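You operate a simulated robot arm through the tools that you are given. There is no shell and no other tool.

You run a simulated robot arm. Do the job below in one go: nothing can be reset, and whatever is moved stays where it is left.

Task
Put some things from the potting bench away. At the end: the blue clothes peg from the potting bench is in the potting bench drawer; the yellow clothes peg from the potting bench is in the potting bench drawer; whatever was shut is shut again. Leave all else as you found it, and nothing knocked over (what rides in a drawer may roll over).

The check looks at the end state, three seconds after you hand in, the way a careful person would. Anything else that was tipped, shoved, dropped, spilled or broken makes it a failure.

Robot
A 7-joint arm with a two-finger parallel gripper, fixed in place. Base frame: the origin is at the foot of the arm, x ahead of it, y to its left, z up. Lengths are in mm, angles in degrees, forces in N, time in s.
With the tool pointing down near the work surface it reaches from about 260 to 680 mm from the base axis. Its first joint turns from -166.0 to 166.0 degrees. Payload 2.5 kg.
The TCP is the grasp point between the finger pads, 30 mm short of the fingertips. In the tool frame z runs along the fingers and y along their closing line. Largest opening 94 mm; finger width 28, thickness 10; the body of the gripper, 50 by 96 mm, starts 55 mm behind the TCP.
Orientation is that of the tool frame in the base frame, as a unit quaternion [x, y, z, w]. With the fingers straight down and closing along the base's y, the tool's x points along the base's -x, its y along +y and its z along -z.

Tools
- The arm moves only by the tool play_rows. Its argument "moves" is a list of rows, each an object of numbers (a shift or turn left out is 0, a gripper value left out holds the last): "x", "y", "z": the shift along the tool's x, y, z in cm; "rx", "ry", "rz": the turn, a rotation vector about the tool's x, y, z in degrees; "claw": the finger opening in cm, from 0 to 9.4. In form: [{"x": .., "y": .., "z": .., "rx": .., "ry": .., "rz": .., "claw": ..}, ...]. A call has 1 to 20 rows; each row shifts and turns the commanded pose from where the row before left it, along the tool's axes as they then stand. Each row takes 0.2 s and may step no farther than 50 mm and 8.6 degrees from the row before; otherwise, or with a gripper value out of range, the whole call is refused. A pose out of reach is approached as far as the arm can. The call stops where the force on the tool passes 40 N (or 10 N more than at its start, if that is more) or the arm is blocked; 0.2 s more then pass. The fingers move at their own pace (about 72 mm/s each) and stop on an object; they squeeze with about 35 N. The grip force told is the motor's: it shows also when the fingers shut on nothing. Time passes only in rows, and 0.2 s behind the last, so rows that do not move let the fingers close. The reply holds the time, the measured pose of the TCP, the force on the tool along the base axes, the opening and the grip force, in the units named above and with some noise, with the torque about the TCP (base axes, N m) and any sound that the robot's microphone picked up, and new pictures: "pictures" is both (left out), scene, wrist or none.
- Cameras (640 x 400 px; columns grow to the right, rows downward): "scene" is fixed at [70.3, -649.9, 601.5]; the picture's right is [0.92, -0.38, 0.00], its down [-0.21, -0.52, -0.83] and it looks along [0.32, 0.77, -0.56] (base axes); focal length 344 px, centre (320, 200). "wrist" rides on the gripper at [76, 14, -102] in the tool frame; the picture's right is [-0.18, 0.98, 0.00], its down [-0.75, -0.14, -0.64] and it looks along [-0.63, -0.12, 0.77] (tool axes); focal length 243 px, centre (320, 200). There is no depth. A picture from a camera that has moved, and an enlarged one, comes with that camera's place and axes in the base frame and with its lens. The place of the scene camera against the robot may be out by one fixed shift of up to 25 mm in any direction.
- inspect(camera, box): a new picture of the part [left, top, right, bottom] of that camera's present view, enlarged. The clock stands still meanwhile.
- job_done(): hands the job in; it is judged then, once.

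Nothing tells you positions but the pictures and the camera data. Unless the task says otherwise, let go and move clear before handing in.

The tools are called after "Emit:" as name(argument=value, ...) on one line, values as JSON. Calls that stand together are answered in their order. play_rows: Moves the arm, as the interface text tells. Its arguments: {"type":"object","properties":{"moves":{"type":"array","items":{"type":"object","properties":{"x":{"type":"number"},"y":{"type":"number"},"z":{"type":"number"},"rx":{"type":"number"},"ry":{"type":"number"},"rz":{"type":"number"},"claw":{"type":"number"}}}},"pictures":{"type":"string","enum":["both","scene","wrist","none"]}},"required":["moves"]} The other tools are called the same way: inspect (camera, box) takes an enlarged picture of a part of a camera's view; job_done () hands the job in.

At the start:

```text
clock: 0.0
ee_pos: [360.8, 138.4, 266.2]
orientation: [-0.001, 1.0, 0.0, 0.0]
force: [-0.4, 0.2, 0.2]
torque: [0.01, 0.01, 0.0]
opening: 94.2
grasp_force: 0.0
```

scene: 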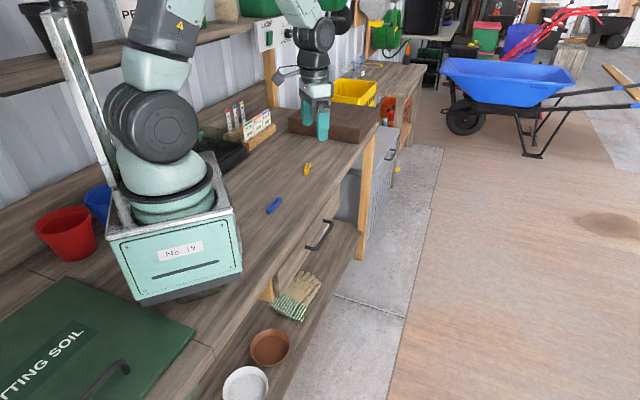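
wrist: 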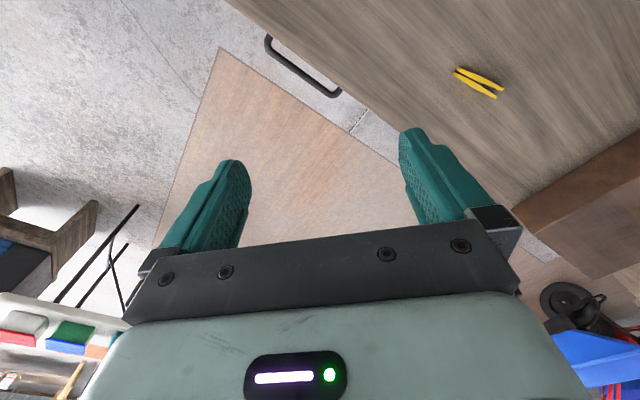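

The bench runs at about 45° to the base axes, with a blue peg, a yellow peg and a drawer with a bar handle on the front face. I'll look closer before moving.

Emit:
inspect(camera="scene", box=[220, 120, 400, 300])

Emit:
inspect(camera="wrist", box=[220, 0, 540, 200])

Emit:
inspect(camera="scene", box=[180, 60, 400, 200])

```text
2.22 times, centred on (310, 210) of scene
camera zoom: at [70.3, -649.9, 601.5], right [0.92, -0.38, 0.0], down [-0.21, -0.52, -0.83], along [0.32, 0.77, -0.56], focal length 765 px, centre (342, 178)
```

zoom: 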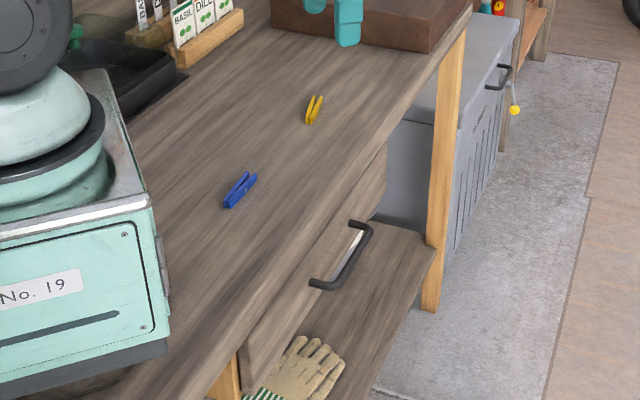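

```text
2.00 times, centred on (380, 100) of wrist
camera zoom: at [284.8, 152.5, 367.2], right [0.18, 0.98, 0.0], down [0.75, -0.14, 0.64], along [0.63, -0.12, -0.77], focal length 485 px, centre (200, 400)
```

zoom: 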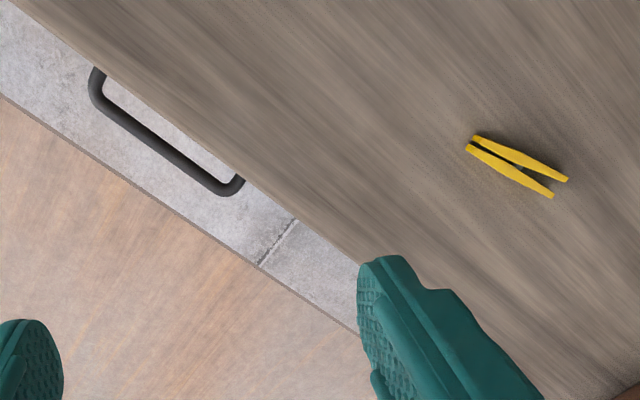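

```text
2.86 times, centred on (290, 130) of scene
camera zoom: at [70.3, -649.9, 601.5], right [0.92, -0.38, 0.0], down [-0.21, -0.52, -0.83], along [0.32, 0.77, -0.56], focal length 983 px, centre (406, 400)
```

zoom: 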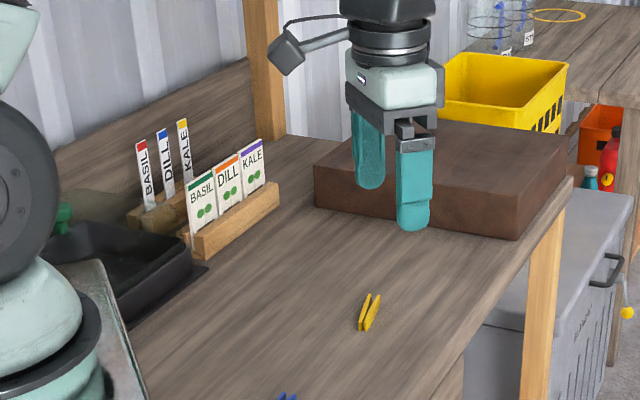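

The drawer bar handle sits just outside the front edge, near (375, 100). I'll move in front of it and square the gripper to the bench to get a second view for locating things.

Emit:
play_rows(moves=[{"x": -0.7, "y": -4.4}, {"x": -0.7, "y": -4.4}, {"rz": -7.5}, {"rz": -7.5}, {"rz": -7.5}, {"rz": -7.5}, {"rz": -7.5}, {"rz": -7.5}, {}])

```text
clock: 2.0
ee_pos: [373.8, 50.9, 265.9]
orientation: [-0.384, 0.923, 0.0, 0.0]
force: [-0.4, -0.1, -0.3]
torque: [0.01, -0.05, 0.01]
opening: 93.9
grasp_force: 0.0
camera wrist: at [310.8, 6.8, 367.6], right [-0.57, 0.82, 0.0], down [0.63, 0.43, 0.64], along [0.53, 0.36, -0.77], focal length 243 px, centre (320, 200)
```

scene: 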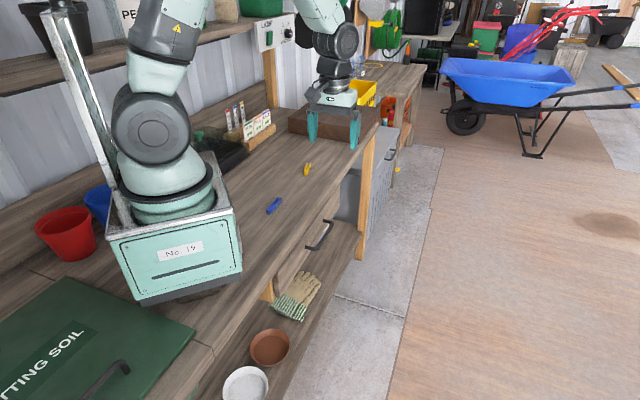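
wrist: 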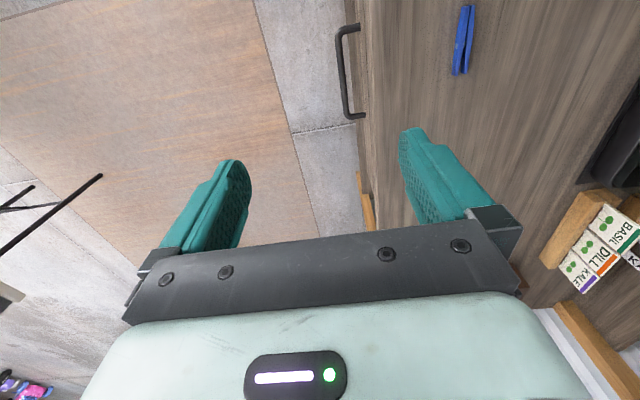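

The gripper is now square to the bench. I'll zoom in on the handle and blue peg to triangulate them.

Emit:
inspect(camera="wrist", box=[300, 0, 492, 120])

Emit:
inspect(camera="scene", box=[240, 160, 368, 280])

```text
3.33 times, centred on (396, 60) of wrist
camera zoom: at [310.8, 6.8, 367.6], right [-0.57, 0.82, 0.0], down [0.63, 0.43, 0.64], along [0.53, 0.36, -0.77], focal length 809 px, centre (67, 667)
```

zoom: 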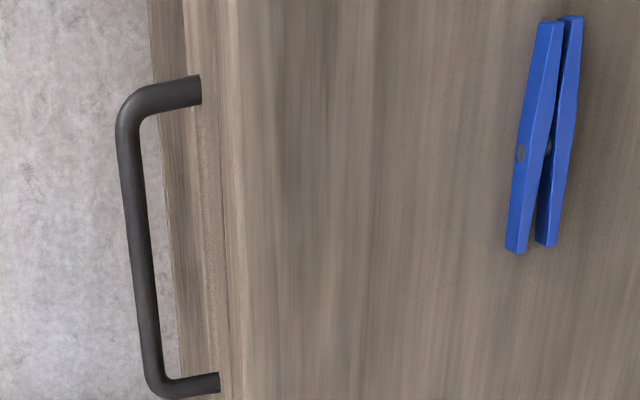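

```text
3.33 times, centred on (304, 220) of scene
camera zoom: at [70.3, -649.9, 601.5], right [0.92, -0.38, 0.0], down [-0.21, -0.52, -0.83], along [0.32, 0.77, -0.56], focal length 1147 px, centre (373, 133)
```

zoom: 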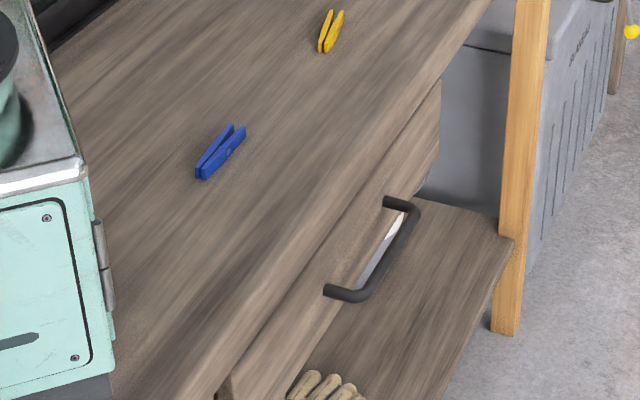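

The bar centre comes out at z ≈ -84 mm, about 34 mm out from the drawer front, with the bench top at z ≈ 0. I'll go down in front of the bench with the gripper open so the inner finger sits behind the bar, and stop above it to check.

Emit:
play_rows(moves=[{"x": -0.57, "z": 4.8}, {"x": -0.57, "z": 4.8}, {"x": -0.57, "z": 4.8}, {"x": -0.57, "z": 4.8}, {"x": -0.57, "z": 4.8}, {"x": -0.57, "z": 4.8}, {}])

```text
clock: 3.6
ee_pos: [399.1, 76.0, -22.9]
orientation: [-0.383, 0.924, 0.0, 0.001]
force: [-0.1, 0.1, 0.1]
torque: [0.02, -0.02, 0.01]
opening: 93.9
grasp_force: 0.1
camera wrist: at [335.0, 32.7, 78.5], right [-0.57, 0.82, 0.0], down [0.63, 0.43, 0.64], along [0.53, 0.36, -0.77], focal length 243 px, centre (320, 200)
```

scene: 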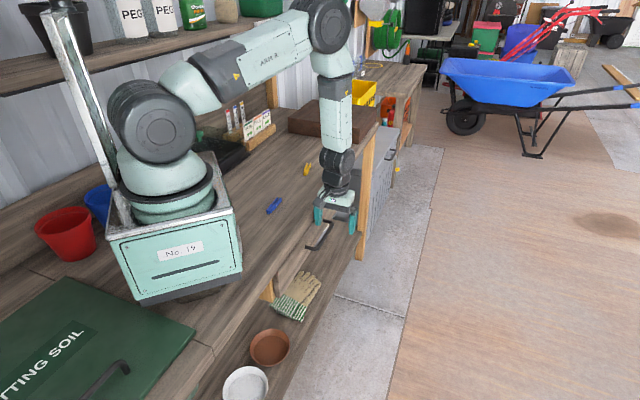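
wrist: 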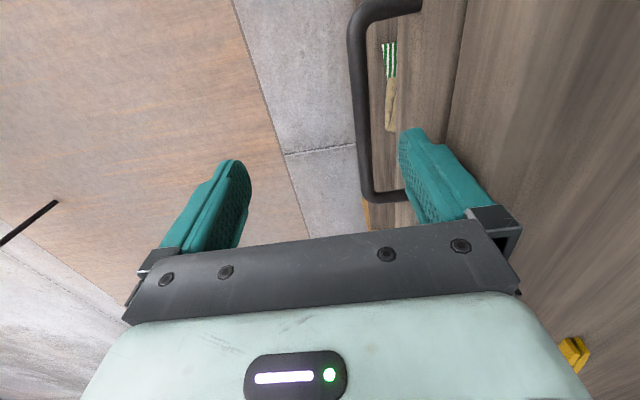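

The inner finger looks lined up between the bar and the drawer front. I'll lower it behind the bar.

Emit:
play_rows(moves=[{"z": 1.7}, {"z": 1.7}, {"z": 1.9}, {}])

```text
clock: 4.6
ee_pos: [398.6, 76.2, -77.3]
orientation: [-0.383, 0.924, 0.0, -0.001]
force: [0.8, -0.1, -0.2]
torque: [-0.04, 0.01, -0.01]
opening: 94.1
grasp_force: 0.1
camera wrist: at [335.6, 32.3, 25.9], right [-0.57, 0.82, 0.0], down [0.63, 0.43, 0.64], along [0.53, 0.36, -0.77], focal length 243 px, centre (320, 200)
```

scene: 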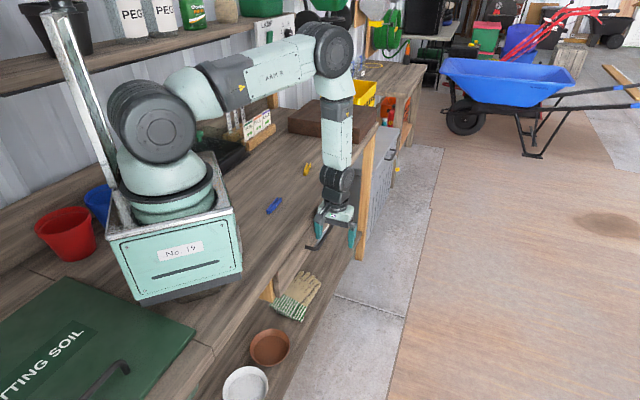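
wrist: 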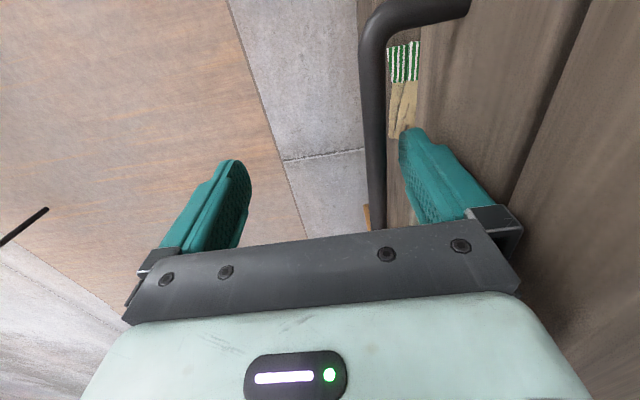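

The finger is hooked behind the bar. I'll pull outward gently and see whether the drawer follows.

Emit:
play_rows(moves=[{"y": -0.6}, {"y": -0.6}, {"y": -0.8}, {"y": -1.0}, {"y": -1.0}, {"y": -1.0}, {}])

```text
clock: 6.2
ee_pos: [434.8, 37.1, -75.6]
orientation: [-0.382, 0.924, 0.0, 0.001]
force: [-0.8, 0.0, -0.1]
torque: [-0.02, -0.01, -0.02]
opening: 93.9
grasp_force: 0.0
camera wrist: at [370.7, -5.4, 27.1], right [-0.57, 0.82, 0.0], down [0.63, 0.43, 0.64], along [0.53, 0.36, -0.77], focal length 243 px, centre (320, 200)
```

scene: 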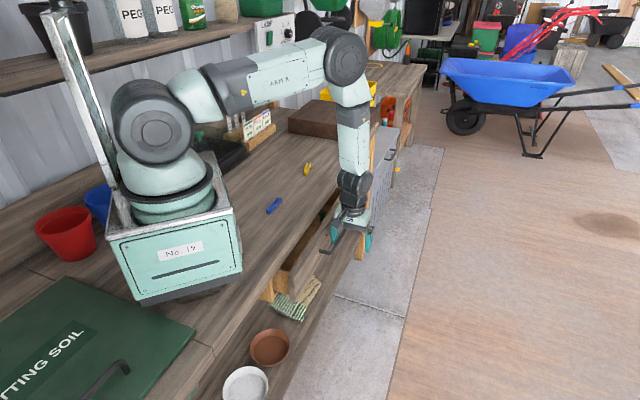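
wrist: 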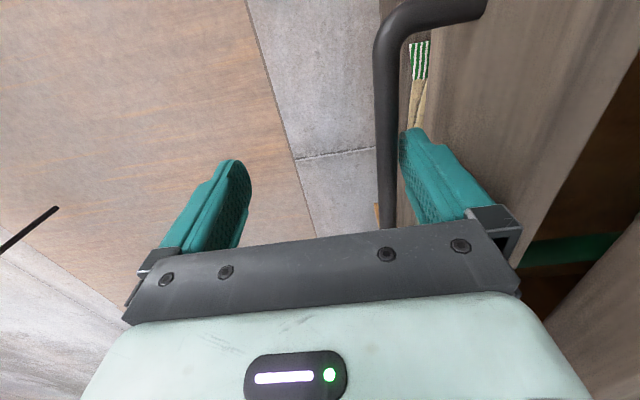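

The drawer follows with little force, and something green lies inside it. I'll keep pulling.

Emit:
play_rows(moves=[{"y": -1.0}, {"y": -1.2}, {"y": -1.2}, {"y": -1.2}, {"y": -1.2}, {"y": -1.2}, {"y": -1.2}, {"y": -1.2}, {"y": -1.2}, {"y": -1.2}, {"y": -0.8}, {}])

```text
clock: 8.8
ee_pos: [522.9, -49.3, -75.0]
orientation: [-0.384, 0.923, 0.0, 0.001]
force: [-0.4, 0.1, -0.5]
torque: [0.03, 0.01, 0.03]
opening: 94.0
grasp_force: 0.0
camera wrist: at [459.5, -93.6, 26.6], right [-0.57, 0.82, 0.0], down [0.63, 0.43, 0.64], along [0.53, 0.36, -0.77], focal length 243 px, centre (320, 200)
```

scene: 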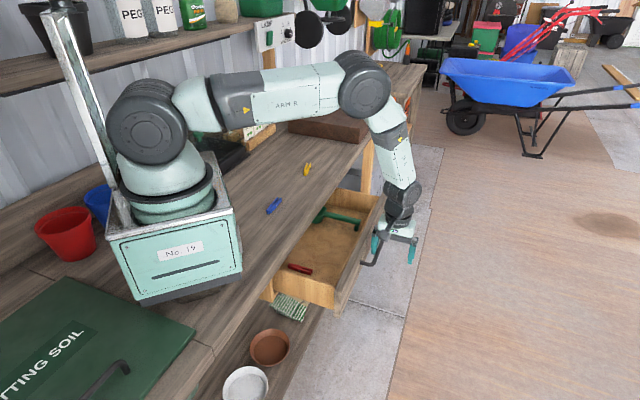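
wrist: 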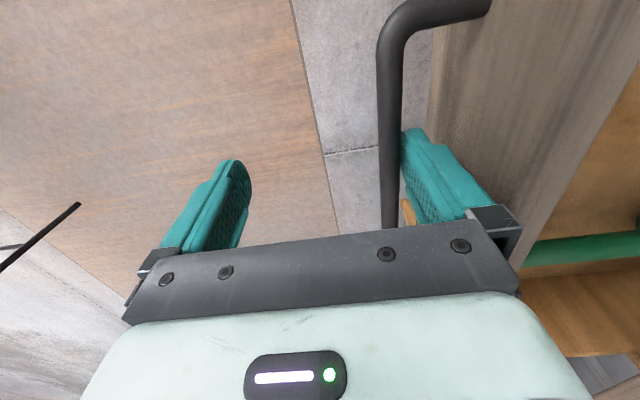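

The drawer is open about 170 mm. I'll ease the finger off the bar, lift clear and look inside.

Emit:
play_rows(moves=[{"y": 0.6}, {"z": -3.0}, {"z": -4.0}, {"z": -4.8}, {"z": -4.8}, {"z": -4.8}, {"z": -4.8}, {"z": -4.0}, {}])

Emit:
inspect(camera="scene", box=[240, 150, 430, 330])

```text
clock: 10.8
ee_pos: [519.6, -47.2, 225.3]
orientation: [-0.383, 0.924, 0.001, 0.0]
force: [0.6, 0.5, 0.8]
torque: [0.01, 0.02, 0.0]
opening: 94.0
grasp_force: 0.0
camera wrist: at [456.0, -90.3, 326.3], right [-0.57, 0.82, 0.0], down [0.63, 0.43, 0.64], along [0.53, 0.36, -0.77], focal length 243 px, centre (320, 200)
```

scene: 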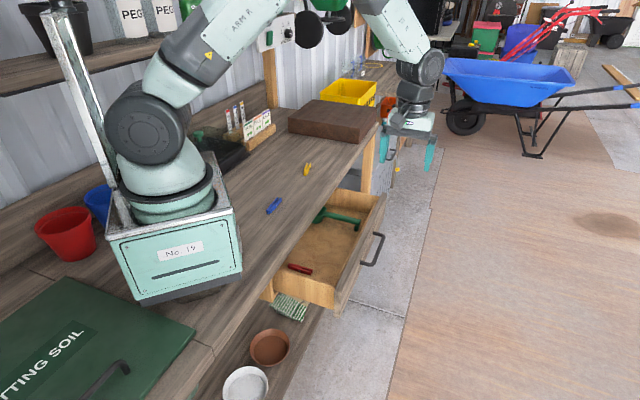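
wrist: 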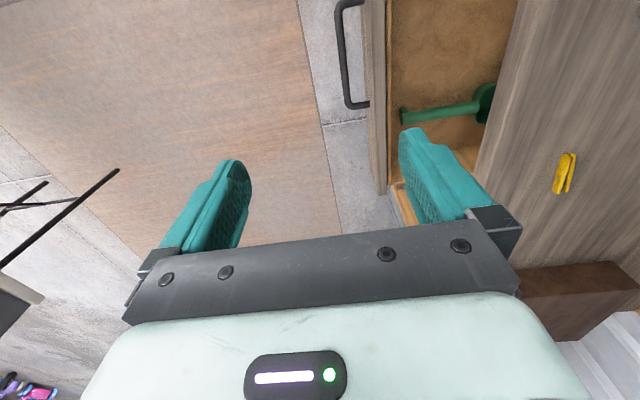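

```text
2.22 times, centred on (335, 240) of scene
camera zoom: at [70.3, -649.9, 601.5], right [0.92, -0.38, 0.0], down [-0.21, -0.52, -0.83], along [0.32, 0.77, -0.56], focal length 765 px, centre (287, 111)
```

zoom: 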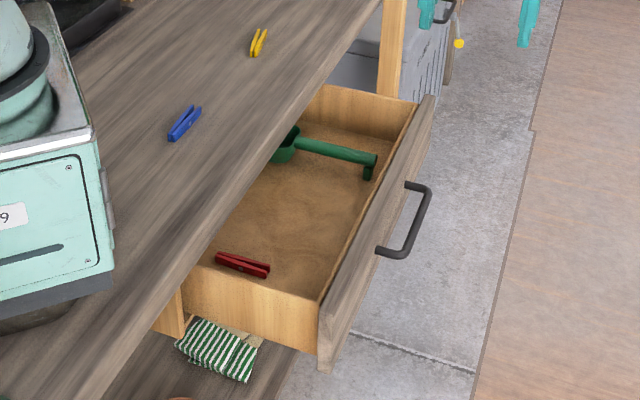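

The drawer holds a red peg at its near end and a green trowel at the far end, with free space between them. I put the blue peg at about (244, 179), along the bench direction, so I'll move above it next.

Emit:
play_rows(moves=[{"y": 4.44, "x": 0.42, "z": 0.9}, {"y": 4.44, "x": 0.42, "z": 0.9}, {"y": 4.44, "x": 0.42, "z": 0.9}, {"y": 4.44, "x": 0.42, "z": 0.9}, {"y": 4.44, "x": 0.42, "z": 0.9}, {"y": 4.44, "x": 0.42, "z": 0.9}, {"y": 4.44, "x": 0.42, "z": 0.9}, {"y": 4.44, "x": 0.42, "z": 0.9}, {}])

Emit:
inspect(camera="wrist", box=[200, 0, 456, 160])

```text
clock: 12.8
ee_pos: [243.6, 181.7, 158.8]
orientation: [-0.383, 0.924, 0.0, 0.0]
force: [0.0, 0.1, 0.3]
torque: [0.02, -0.04, -0.01]
opening: 94.2
grasp_force: 0.0
camera wrist: at [181.1, 137.4, 259.7], right [-0.56, 0.83, 0.0], down [0.63, 0.43, 0.64], along [0.53, 0.36, -0.77], focal length 243 px, centre (320, 200)
```

scene: 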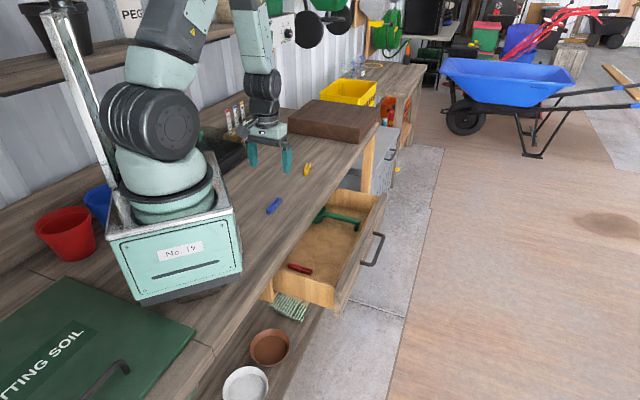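
wrist: 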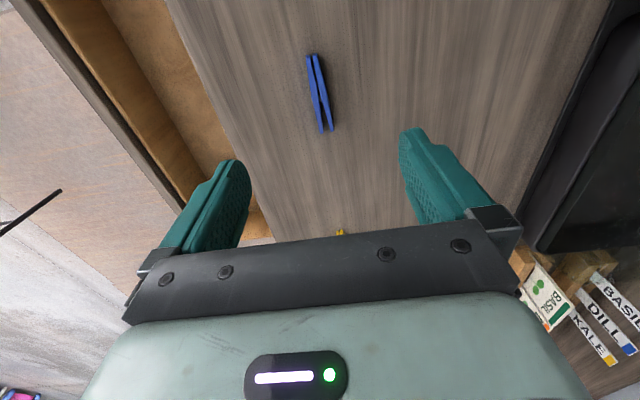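

```text
2.50 times, centred on (328, 80) of wrist
camera zoom: at [181.1, 137.4, 259.7], right [-0.56, 0.83, 0.0], down [0.63, 0.43, 0.64], along [0.53, 0.36, -0.77], focal length 606 px, centre (300, 500)
```

zoom: 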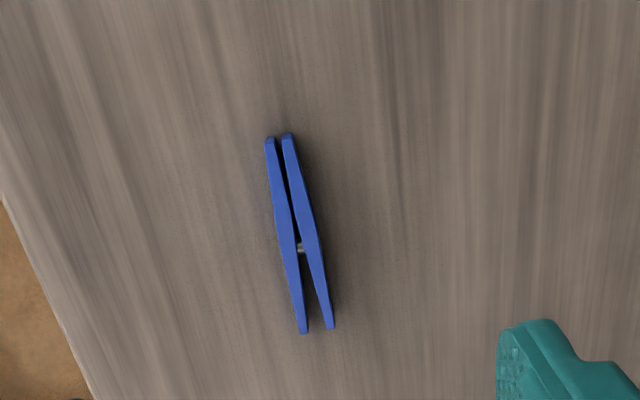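

The new view confirms the blue peg: centre about (244, 180), along the tool x axis, roughly 16 mm wide. I'll descend over it with the fingers partly closed.

Emit:
play_rows(moves=[{"y": -0.12, "z": 3.0, "claw": 5.0}, {"z": 3.0}, {"z": 3.0}, {"z": 2.0}, {"z": 0.8}, {}])

```text
clock: 14.2
ee_pos: [244.3, 180.8, 37.0]
orientation: [-0.383, 0.924, -0.001, 0.0]
force: [0.1, 0.3, 0.2]
torque: [0.0, 0.0, -0.03]
opening: 49.7
grasp_force: 0.1
camera wrist: at [181.1, 136.9, 138.8], right [-0.57, 0.82, 0.0], down [0.63, 0.43, 0.64], along [0.53, 0.36, -0.77], focal length 243 px, centre (320, 200)
```

scene: 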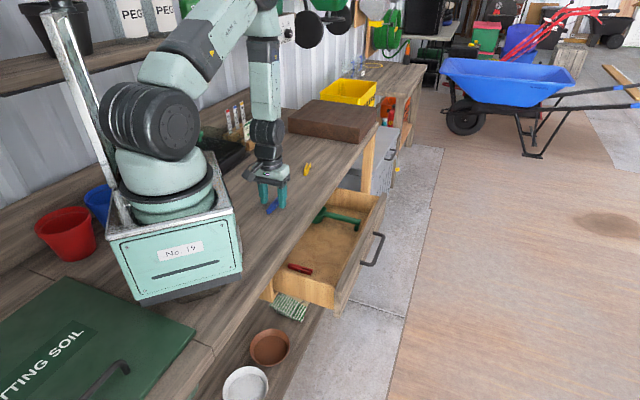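
wrist: 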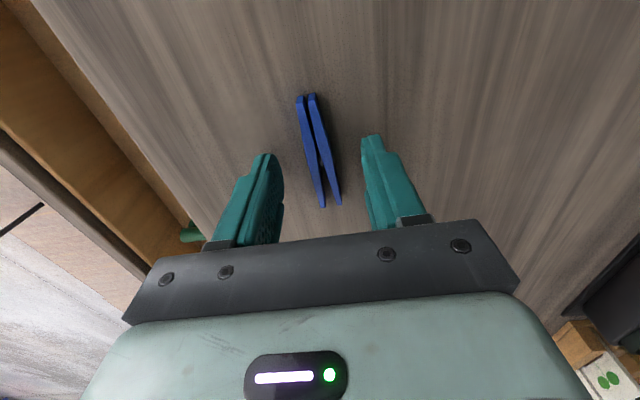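

The peg sits between the fingertips. I'll go down the last few millimetres and close.

Emit:
play_rows(moves=[{"z": 0.4}, {}, {"claw": 0.6}, {}, {}, {}, {}])

Emit:
inspect(camera="wrist", box=[200, 60, 456, 220])

```text
clock: 15.8
ee_pos: [244.6, 180.8, 33.8]
orientation: [-0.382, 0.924, 0.0, 0.0]
force: [0.4, 0.5, 1.3]
torque: [-0.02, -0.04, -0.04]
opening: 13.0
grasp_force: 34.8
camera wrist: at [180.9, 137.0, 135.3], right [-0.57, 0.82, 0.0], down [0.63, 0.43, 0.64], along [0.53, 0.36, -0.77], focal length 243 px, centre (320, 200)
```

scene: 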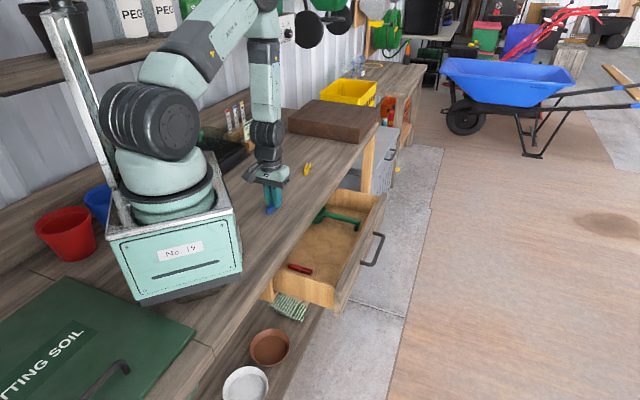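
wrist: 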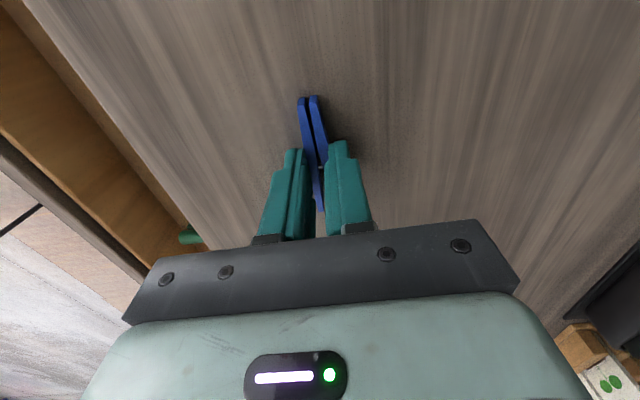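

```text
2.50 times, centred on (328, 140) of wrist
camera zoom: at [180.9, 137.0, 135.3], right [-0.57, 0.82, 0.0], down [0.63, 0.43, 0.64], along [0.53, 0.36, -0.77], focal length 606 px, centre (300, 350)
```

zoom: 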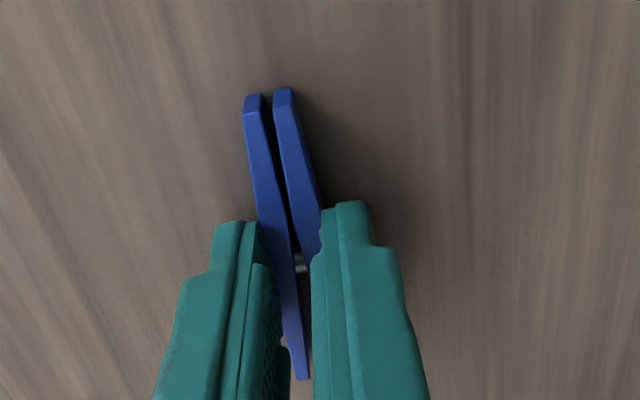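

The blue peg is gripped at 13 mm with 35 N. I'll lift it and carry it out over the drawer.

Emit:
play_rows(moves=[{"z": -1.0}, {"z": -3.0}, {"z": -4.0}, {"z": -4.0}, {"y": -3.9}, {"y": -3.9}, {"y": -3.9}, {"y": -3.9}, {"y": -3.9}, {}])

Emit:
inspect(camera="wrist", box=[160, 0, 480, 200])

```text
clock: 18.0
ee_pos: [384.3, 40.7, 154.2]
orientation: [-0.383, 0.924, 0.0, 0.0]
force: [-0.6, -0.3, 0.4]
torque: [-0.04, -0.03, 0.01]
opening: 13.1
grasp_force: 35.1
camera wrist: at [321.0, -2.8, 255.8], right [-0.57, 0.82, 0.0], down [0.63, 0.43, 0.64], along [0.53, 0.36, -0.77], focal length 243 px, centre (320, 200)
```

scene: 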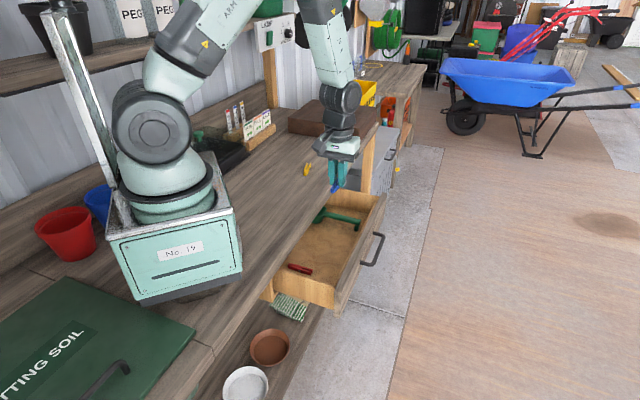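
wrist: 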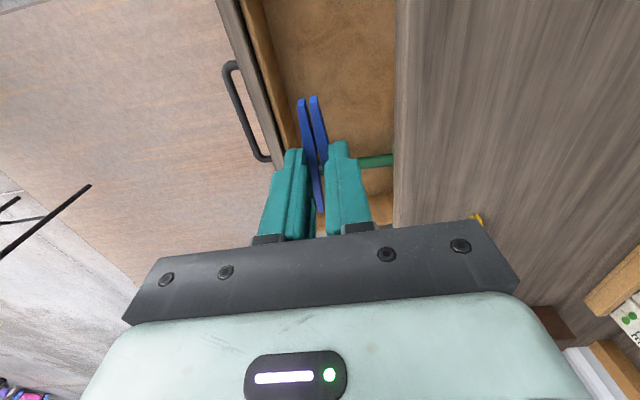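

```text
2.00 times, centred on (320, 100) of wrist
camera zoom: at [321.0, -2.8, 255.8], right [-0.57, 0.82, 0.0], down [0.63, 0.43, 0.64], along [0.53, 0.36, -0.77], focal length 485 px, centre (320, 400)
```

zoom: 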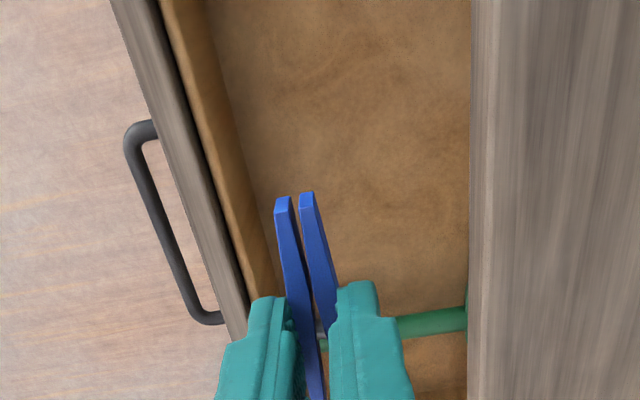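

The peg is over the middle of the drawer, clear of the trowel and red peg. I'll lower it into the drawer in stages.

Emit:
play_rows(moves=[{"z": 4.2}, {"z": 4.2}, {"z": 4.2}, {"z": 4.2}, {"z": 4.2}, {}])

Emit:
inspect(camera="wrist", box=[200, 40, 456, 200])

Emit:
inspect(camera="scene", box=[250, 150, 410, 310])

```text
clock: 19.4
ee_pos: [383.6, 41.3, -57.4]
orientation: [-0.382, 0.924, 0.0, 0.001]
force: [0.5, -0.4, 0.7]
torque: [0.01, -0.01, 0.0]
opening: 12.9
grasp_force: 35.0
camera wrist: at [320.5, -3.5, 44.6], right [-0.57, 0.82, 0.0], down [0.63, 0.43, 0.64], along [0.53, 0.36, -0.77], focal length 243 px, centre (320, 200)
```

scene: 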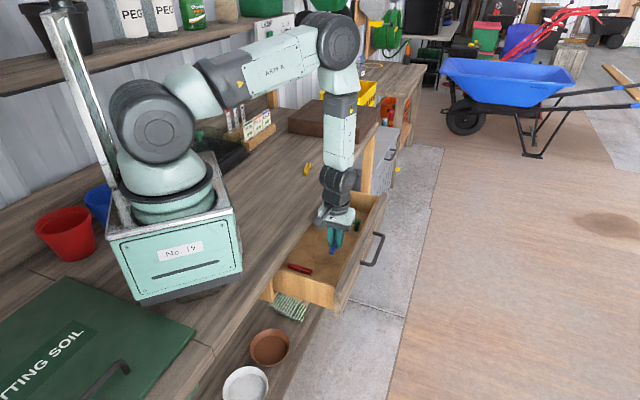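
wrist: 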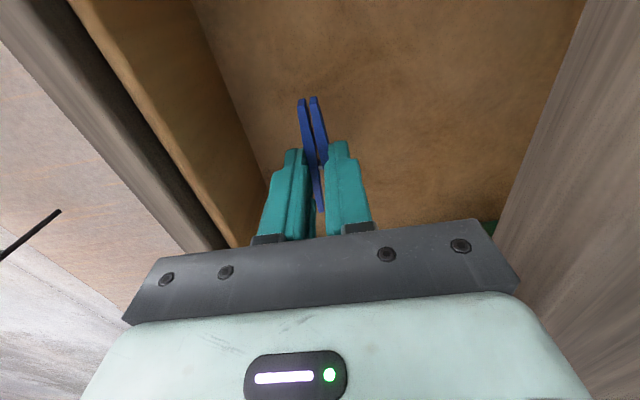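

```text
2.50 times, centred on (328, 120) of wrist
camera zoom: at [320.5, -3.5, 44.6], right [-0.57, 0.82, 0.0], down [0.63, 0.43, 0.64], along [0.53, 0.36, -0.77], focal length 606 px, centre (300, 400)
```

zoom: 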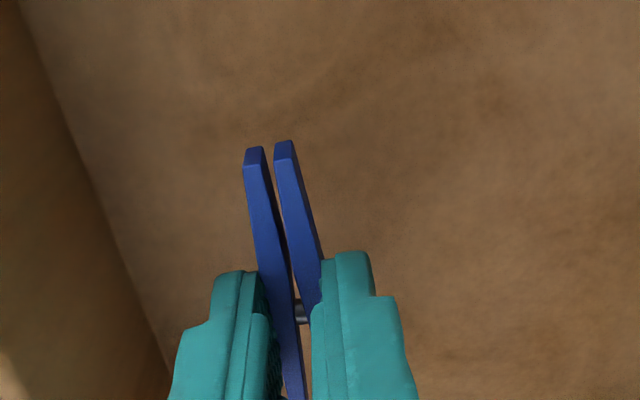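

```text
2.50 times, centred on (330, 230) of scene
camera zoom: at [70.3, -649.9, 601.5], right [0.92, -0.38, 0.0], down [-0.21, -0.52, -0.83], along [0.32, 0.77, -0.56], focal length 860 px, centre (295, 125)
```

zoom: 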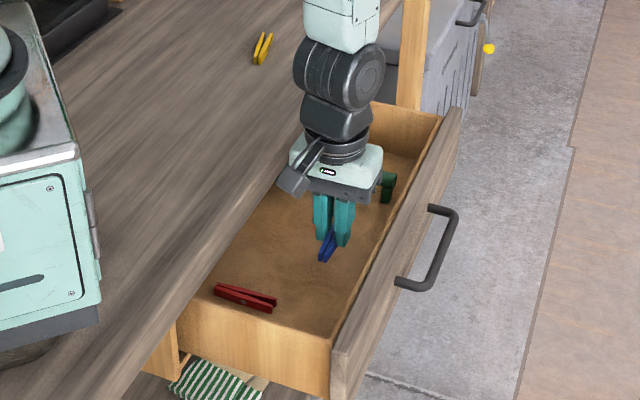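

From the two views the drawer floor is at about z = -117. I'll lower further in small steps and watch the force.

Emit:
play_rows(moves=[{"z": 0.8}, {"z": 0.7}, {}], pictures="none")

Emit:
play_rows(moves=[{"z": 0.3}, {}], pictures="none")

Emit:
play_rows(moves=[{"z": 0.3}, {}], pictures="wrist")

```text
clock: 20.2
ee_pos: [382.8, 43.0, -71.4]
orientation: [-0.383, 0.924, 0.0, 0.0]
force: [0.4, -0.2, -0.3]
torque: [-0.01, 0.01, -0.01]
opening: 13.1
grasp_force: 34.9
```

```text
clock: 20.8
ee_pos: [382.7, 43.1, -75.4]
orientation: [-0.383, 0.924, 0.0, -0.001]
force: [0.2, 0.4, -0.9]
torque: [-0.02, 0.04, -0.01]
opening: 12.9
grasp_force: 35.7
```

```text
clock: 21.4
ee_pos: [383.9, 42.1, -78.0]
orientation: [-0.383, 0.924, 0.001, -0.001]
force: [-0.3, 0.3, 0.3]
torque: [0.0, 0.01, -0.01]
opening: 12.8
grasp_force: 35.0
camera wrist: at [320.2, -1.3, 23.7], right [-0.57, 0.82, 0.0], down [0.63, 0.43, 0.64], along [0.53, 0.36, -0.77], focal length 243 px, centre (320, 200)
```

wrist: 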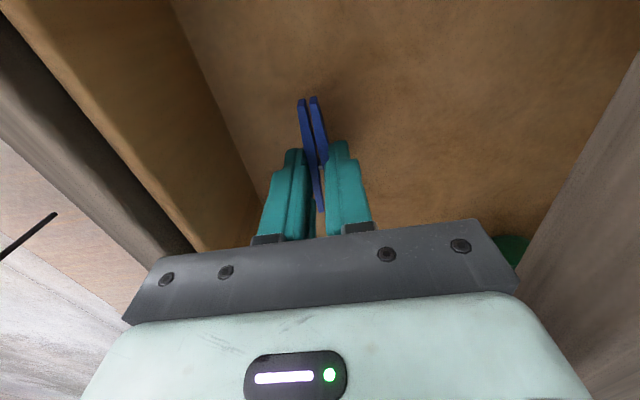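

No contact yet, so I'll keep stepping down slowly.

Emit:
play_rows(moves=[{"z": 0.2}, {}], pictures="none")

Emit:
play_rows(moves=[{"z": 0.2}, {}], pictures="none")

Emit:
play_rows(moves=[{"z": 0.2}, {}], pictures="none")

```text
clock: 22.0
ee_pos: [382.6, 42.1, -80.8]
orientation: [-0.383, 0.924, 0.0, 0.0]
force: [0.9, 0.5, 0.4]
torque: [-0.02, 0.01, 0.0]
opening: 13.0
grasp_force: 35.6
```

```text
clock: 22.6
ee_pos: [382.6, 41.7, -83.5]
orientation: [-0.383, 0.924, 0.0, 0.0]
force: [0.0, 0.1, 0.0]
torque: [0.01, -0.02, 0.0]
opening: 12.8
grasp_force: 35.5
```

```text
clock: 23.2
ee_pos: [384.4, 43.1, -85.4]
orientation: [-0.383, 0.924, 0.0, 0.001]
force: [0.3, -0.3, -0.3]
torque: [0.02, 0.0, -0.02]
opening: 13.0
grasp_force: 35.0
```

Still no contact, so a few more small steps.

Emit:
play_rows(moves=[{"z": 0.2}, {}], pictures="none")

Emit:
play_rows(moves=[{"z": 0.2}, {}], pictures="none")

Emit:
play_rows(moves=[{"z": 0.2}, {}], pictures="wrist")

```text
clock: 23.8
ee_pos: [382.6, 41.2, -87.7]
orientation: [-0.382, 0.924, 0.0, -0.001]
force: [0.0, 0.9, -0.2]
torque: [0.01, 0.02, 0.04]
opening: 13.1
grasp_force: 34.8
```

```text
clock: 24.4
ee_pos: [382.8, 42.4, -90.3]
orientation: [-0.382, 0.924, -0.001, 0.0]
force: [-1.1, 0.3, -0.7]
torque: [0.01, 0.05, 0.02]
opening: 13.0
grasp_force: 35.1
```

```text
clock: 25.0
ee_pos: [383.9, 42.2, -90.2]
orientation: [-0.383, 0.924, 0.0, -0.001]
force: [-0.1, 0.0, 0.9]
torque: [-0.01, 0.01, -0.01]
opening: 12.9
grasp_force: 35.2
camera wrist: at [319.7, -1.4, 10.9], right [-0.57, 0.82, 0.0], down [0.63, 0.43, 0.64], along [0.53, 0.36, -0.77], focal length 243 px, centre (320, 200)
```

wrist: 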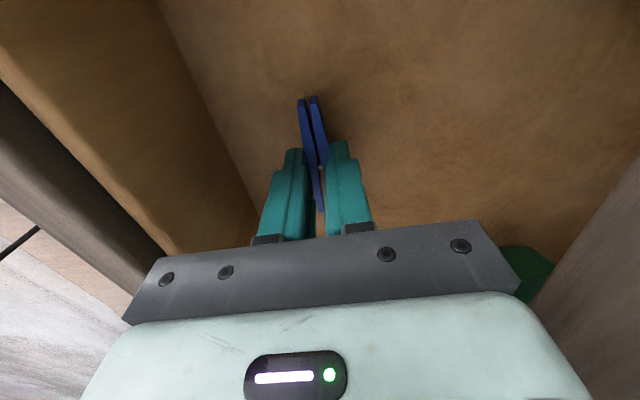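

The shadow is converging on the peg, so the floor is close. Two more small steps.

Emit:
play_rows(moves=[{"z": 0.2}, {}], pictures="none")

Emit:
play_rows(moves=[{"z": 0.2}, {}], pictures="none")

Emit:
inspect(camera="wrist", box=[240, 60, 400, 220])

Emit:
inspect(camera="scene", box=[270, 180, 390, 300])

```text
clock: 25.6
ee_pos: [381.5, 42.3, -93.6]
orientation: [-0.382, 0.924, 0.0, 0.0]
force: [0.2, -0.6, 0.0]
torque: [0.03, 0.02, -0.01]
opening: 13.0
grasp_force: 35.0
```

```text
clock: 26.2
ee_pos: [382.5, 44.4, -94.3]
orientation: [-0.384, 0.923, 0.0, 0.001]
force: [0.4, -0.1, 0.2]
torque: [-0.02, -0.01, -0.04]
opening: 12.9
grasp_force: 34.7
```

```text
2.50 times, centred on (320, 140) of wrist
camera zoom: at [319.6, -0.4, 6.8], right [-0.57, 0.82, 0.0], down [0.63, 0.43, 0.64], along [0.53, 0.36, -0.77], focal length 606 px, centre (320, 350)
```

zoom: 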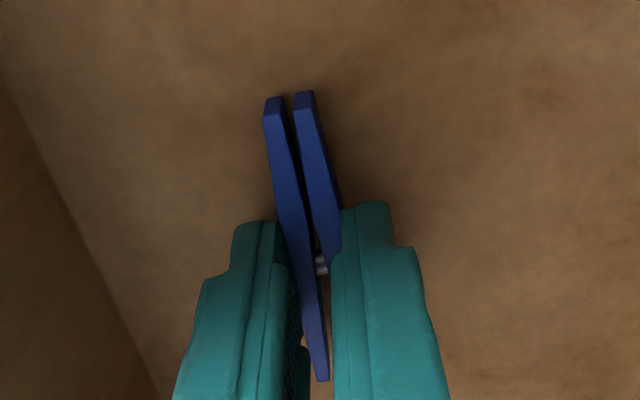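

```text
3.33 times, centred on (330, 240) of scene
camera zoom: at [70.3, -649.9, 601.5], right [0.92, -0.38, 0.0], down [-0.21, -0.52, -0.83], along [0.32, 0.77, -0.56], focal length 1147 px, centre (287, 67)
```

zoom: 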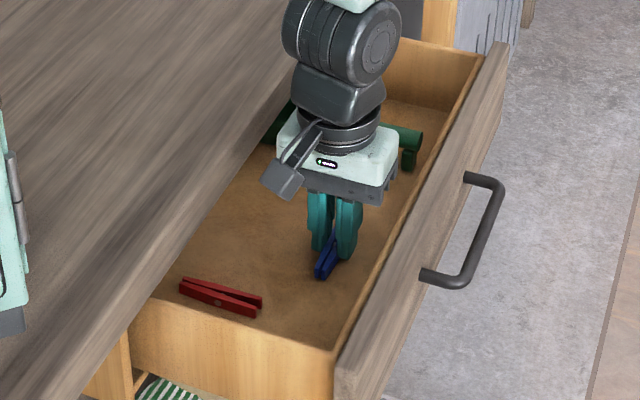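

The peg is within a few millimetres of the floor. One more step, then I'll release it.

Emit:
play_rows(moves=[{"z": 0.2}, {}], pictures="none")

Emit:
play_rows(moves=[{"z": 0.15}, {}], pictures="none")

```text
clock: 26.8
ee_pos: [383.5, 43.3, -96.6]
orientation: [-0.383, 0.924, 0.0, 0.0]
force: [0.4, -0.3, 0.4]
torque: [0.02, 0.01, 0.01]
opening: 13.1
grasp_force: 34.8
```

```text
clock: 27.4
ee_pos: [381.8, 41.8, -98.2]
orientation: [-0.382, 0.924, 0.0, 0.0]
force: [-0.1, 0.2, -0.7]
torque: [0.02, 0.01, 0.03]
opening: 13.0
grasp_force: 34.7
```

I'll release the peg here and look.

Emit:
play_rows(moves=[{"claw": 2.4}, {"claw": 3.5}, {}, {}])

Emit:
inspect(camera="wrist", box=[240, 60, 400, 220])

```text
clock: 28.4
ee_pos: [381.5, 43.0, -98.3]
orientation: [-0.383, 0.924, 0.0, 0.0]
force: [-0.2, -0.8, -0.4]
torque: [-0.03, -0.03, -0.02]
opening: 35.2
grasp_force: 0.1
camera wrist: at [319.4, -0.9, 3.3], right [-0.57, 0.82, 0.0], down [0.63, 0.43, 0.64], along [0.53, 0.36, -0.77], focal length 243 px, centre (320, 200)
```

scene: 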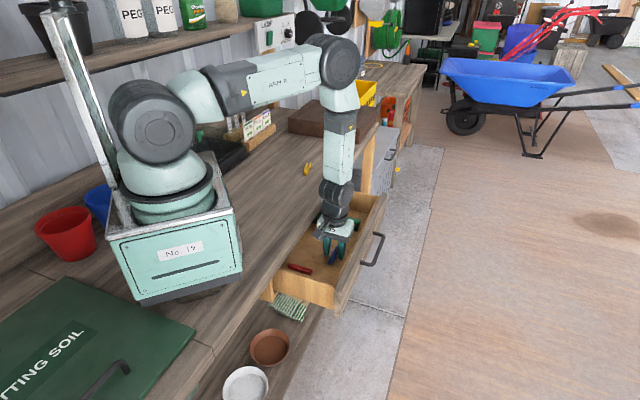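
wrist: 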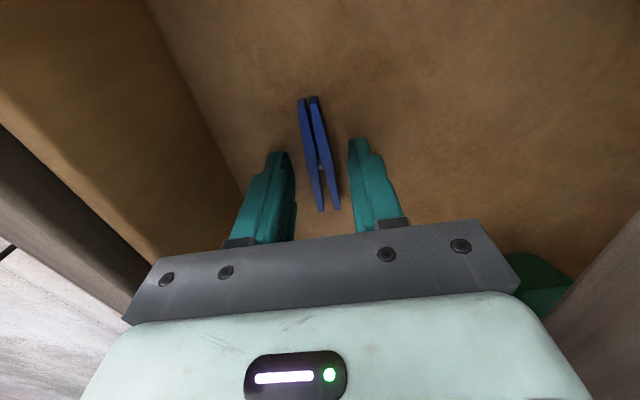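

```text
2.50 times, centred on (320, 140) of wrist
camera zoom: at [319.4, -0.9, 3.3], right [-0.57, 0.82, 0.0], down [0.63, 0.43, 0.64], along [0.53, 0.36, -0.77], focal length 606 px, centre (320, 350)
```

zoom: 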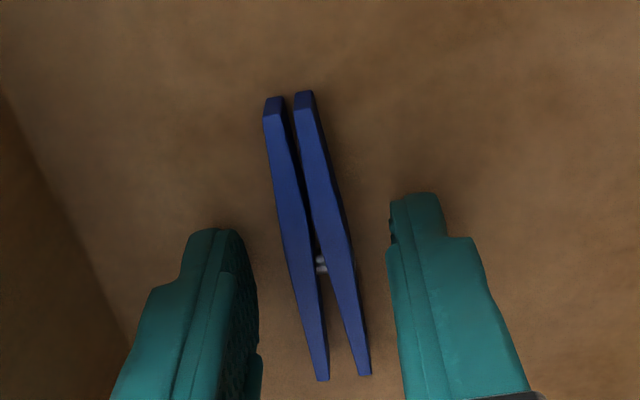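

The blue peg lies flat on the drawer floor, at about z = -132. I'll lift straight out and go over the yellow peg, turning to match its angle.

Emit:
play_rows(moves=[{"z": -2.0}, {"z": -4.0}, {"z": -4.5}, {"z": -4.8}, {"z": -4.8}, {"z": -4.8}, {"y": 2.77, "x": -3.38}, {"y": 2.77, "x": -3.38}, {"y": 2.77, "x": -3.38}, {"y": 2.77, "x": -3.38}, {"y": 2.77, "x": -3.38}, {"y": 2.77, "x": -3.38}, {"y": 2.77, "x": -3.38}, {"rz": -6.5}, {"rz": -6.5}, {}])

Emit:
inspect(camera="wrist", box=[200, 0, 456, 160])

Emit:
inspect(camera="scene", box=[250, 150, 410, 310])

```text
clock: 31.8
ee_pos: [412.0, 348.0, 151.4]
orientation: [-0.485, 0.874, 0.0, 0.0]
force: [0.3, 0.1, -0.9]
torque: [0.01, -0.01, -0.01]
opening: 34.9
grasp_force: 0.1
camera wrist: at [360.8, 290.4, 252.7], right [-0.74, 0.68, 0.0], down [0.52, 0.57, 0.64], along [0.43, 0.47, -0.77], focal length 243 px, centre (320, 200)
```

scene: 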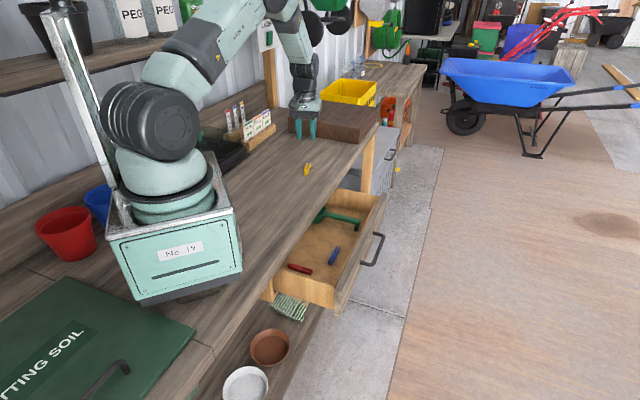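
wrist: 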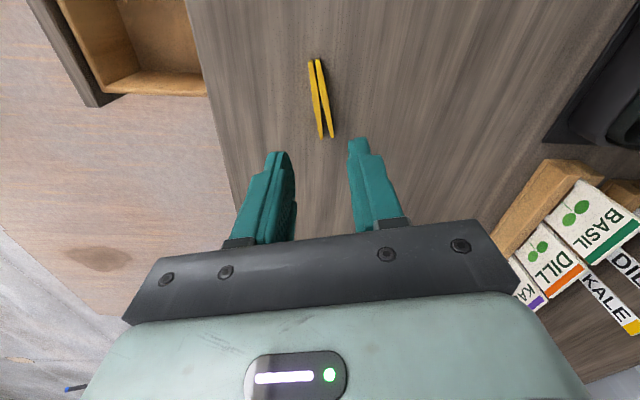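

```text
2.50 times, centred on (328, 80) of wrist
camera zoom: at [360.8, 290.4, 252.7], right [-0.74, 0.68, 0.0], down [0.52, 0.57, 0.64], along [0.43, 0.47, -0.77], focal length 606 px, centre (300, 500)
```

zoom: 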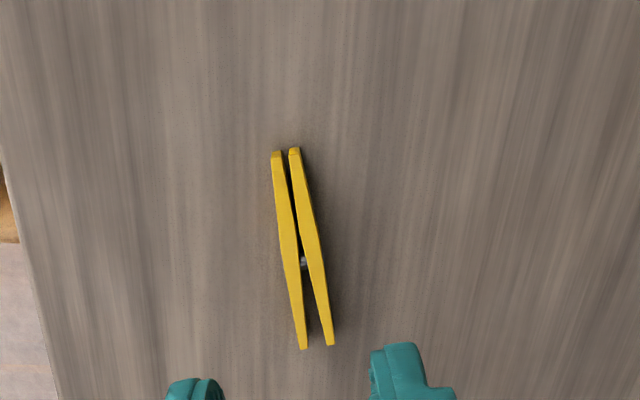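

```text
2.50 times, centred on (330, 230) of scene
camera zoom: at [70.3, -649.9, 601.5], right [0.92, -0.38, 0.0], down [-0.21, -0.52, -0.83], along [0.32, 0.77, -0.56], focal length 860 px, centre (295, 125)
```

zoom: 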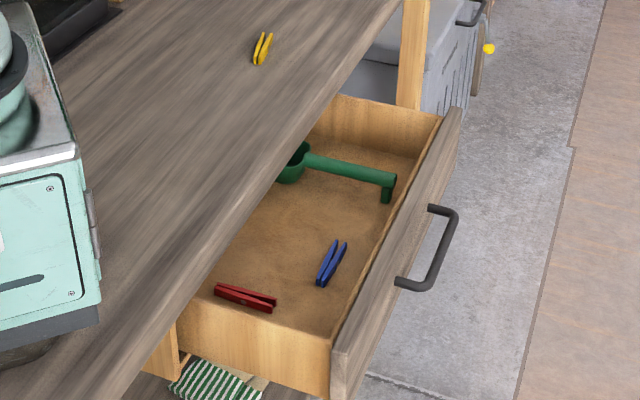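

The blue peg is in place in the drawer. The yellow peg is under the gripper, aligned with the tool and about 3 mm off centre, so I'll descend and grasp it.

Emit:
play_rows(moves=[{"x": -0.3, "y": 0.05, "z": 3.5, "claw": 4.5}, {"z": 3.5}, {"z": 2.5}, {"z": 1.5}, {"z": 0.8}, {}])

Emit:
inspect(camera="wrist", box=[240, 60, 400, 220])

```text
clock: 33.2
ee_pos: [413.8, 348.5, 33.8]
orientation: [-0.486, 0.874, 0.0, -0.001]
force: [0.1, -0.9, 0.4]
torque: [-0.02, 0.01, -0.03]
opening: 45.0
grasp_force: 0.1
camera wrist: at [361.6, 292.8, 134.6], right [-0.74, 0.68, 0.0], down [0.52, 0.56, 0.64], along [0.43, 0.47, -0.77], focal length 243 px, centre (320, 200)
```

scene: 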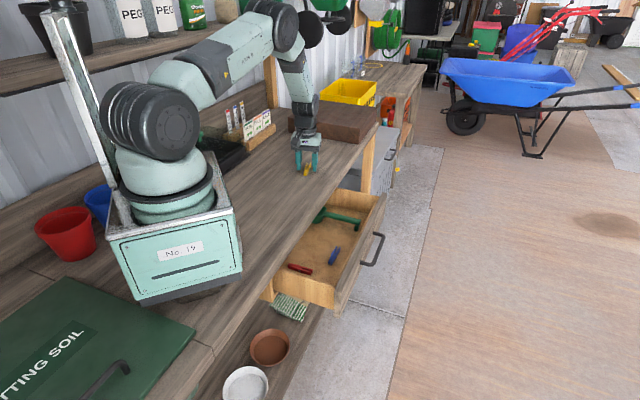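
wrist: 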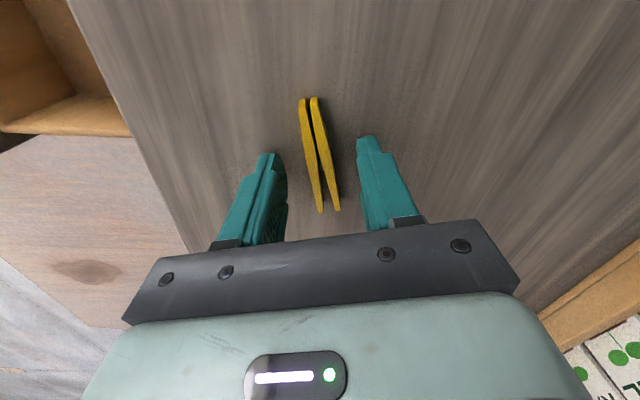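

```text
2.50 times, centred on (320, 140) of wrist
camera zoom: at [361.6, 292.8, 134.6], right [-0.74, 0.68, 0.0], down [0.52, 0.56, 0.64], along [0.43, 0.47, -0.77], focal length 606 px, centre (320, 350)
```

zoom: 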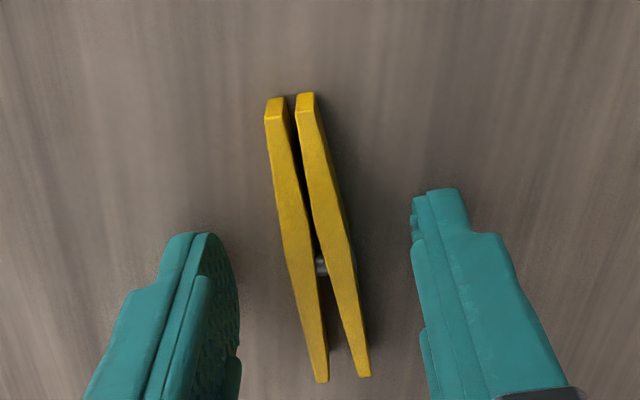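

The peg is centred between the fingers. I'll close, lift, turn square to the bench again and carry it over the free spot between the blue peg and the trowel.

Emit:
play_rows(moves=[{"claw": 0.6}, {}, {}, {}, {}], pictures="wrist")

```text
clock: 34.4
ee_pos: [413.6, 350.6, 33.2]
orientation: [-0.484, 0.875, 0.0, 0.0]
force: [-0.3, -0.4, 0.2]
torque: [-0.02, -0.01, 0.02]
opening: 12.9
grasp_force: 35.4
camera wrist: at [361.5, 292.8, 134.8], right [-0.74, 0.68, 0.0], down [0.52, 0.56, 0.64], along [0.43, 0.47, -0.77], focal length 243 px, centre (320, 200)
```

wrist: 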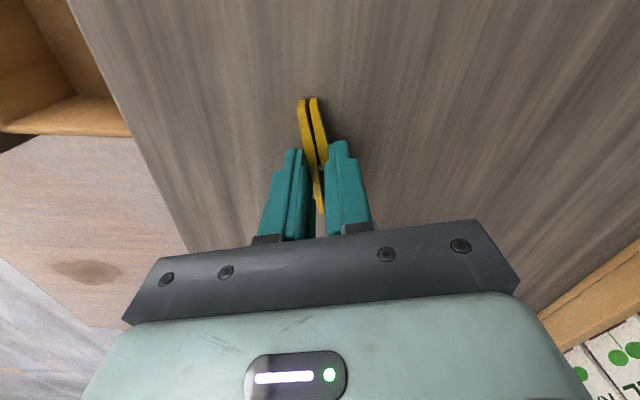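

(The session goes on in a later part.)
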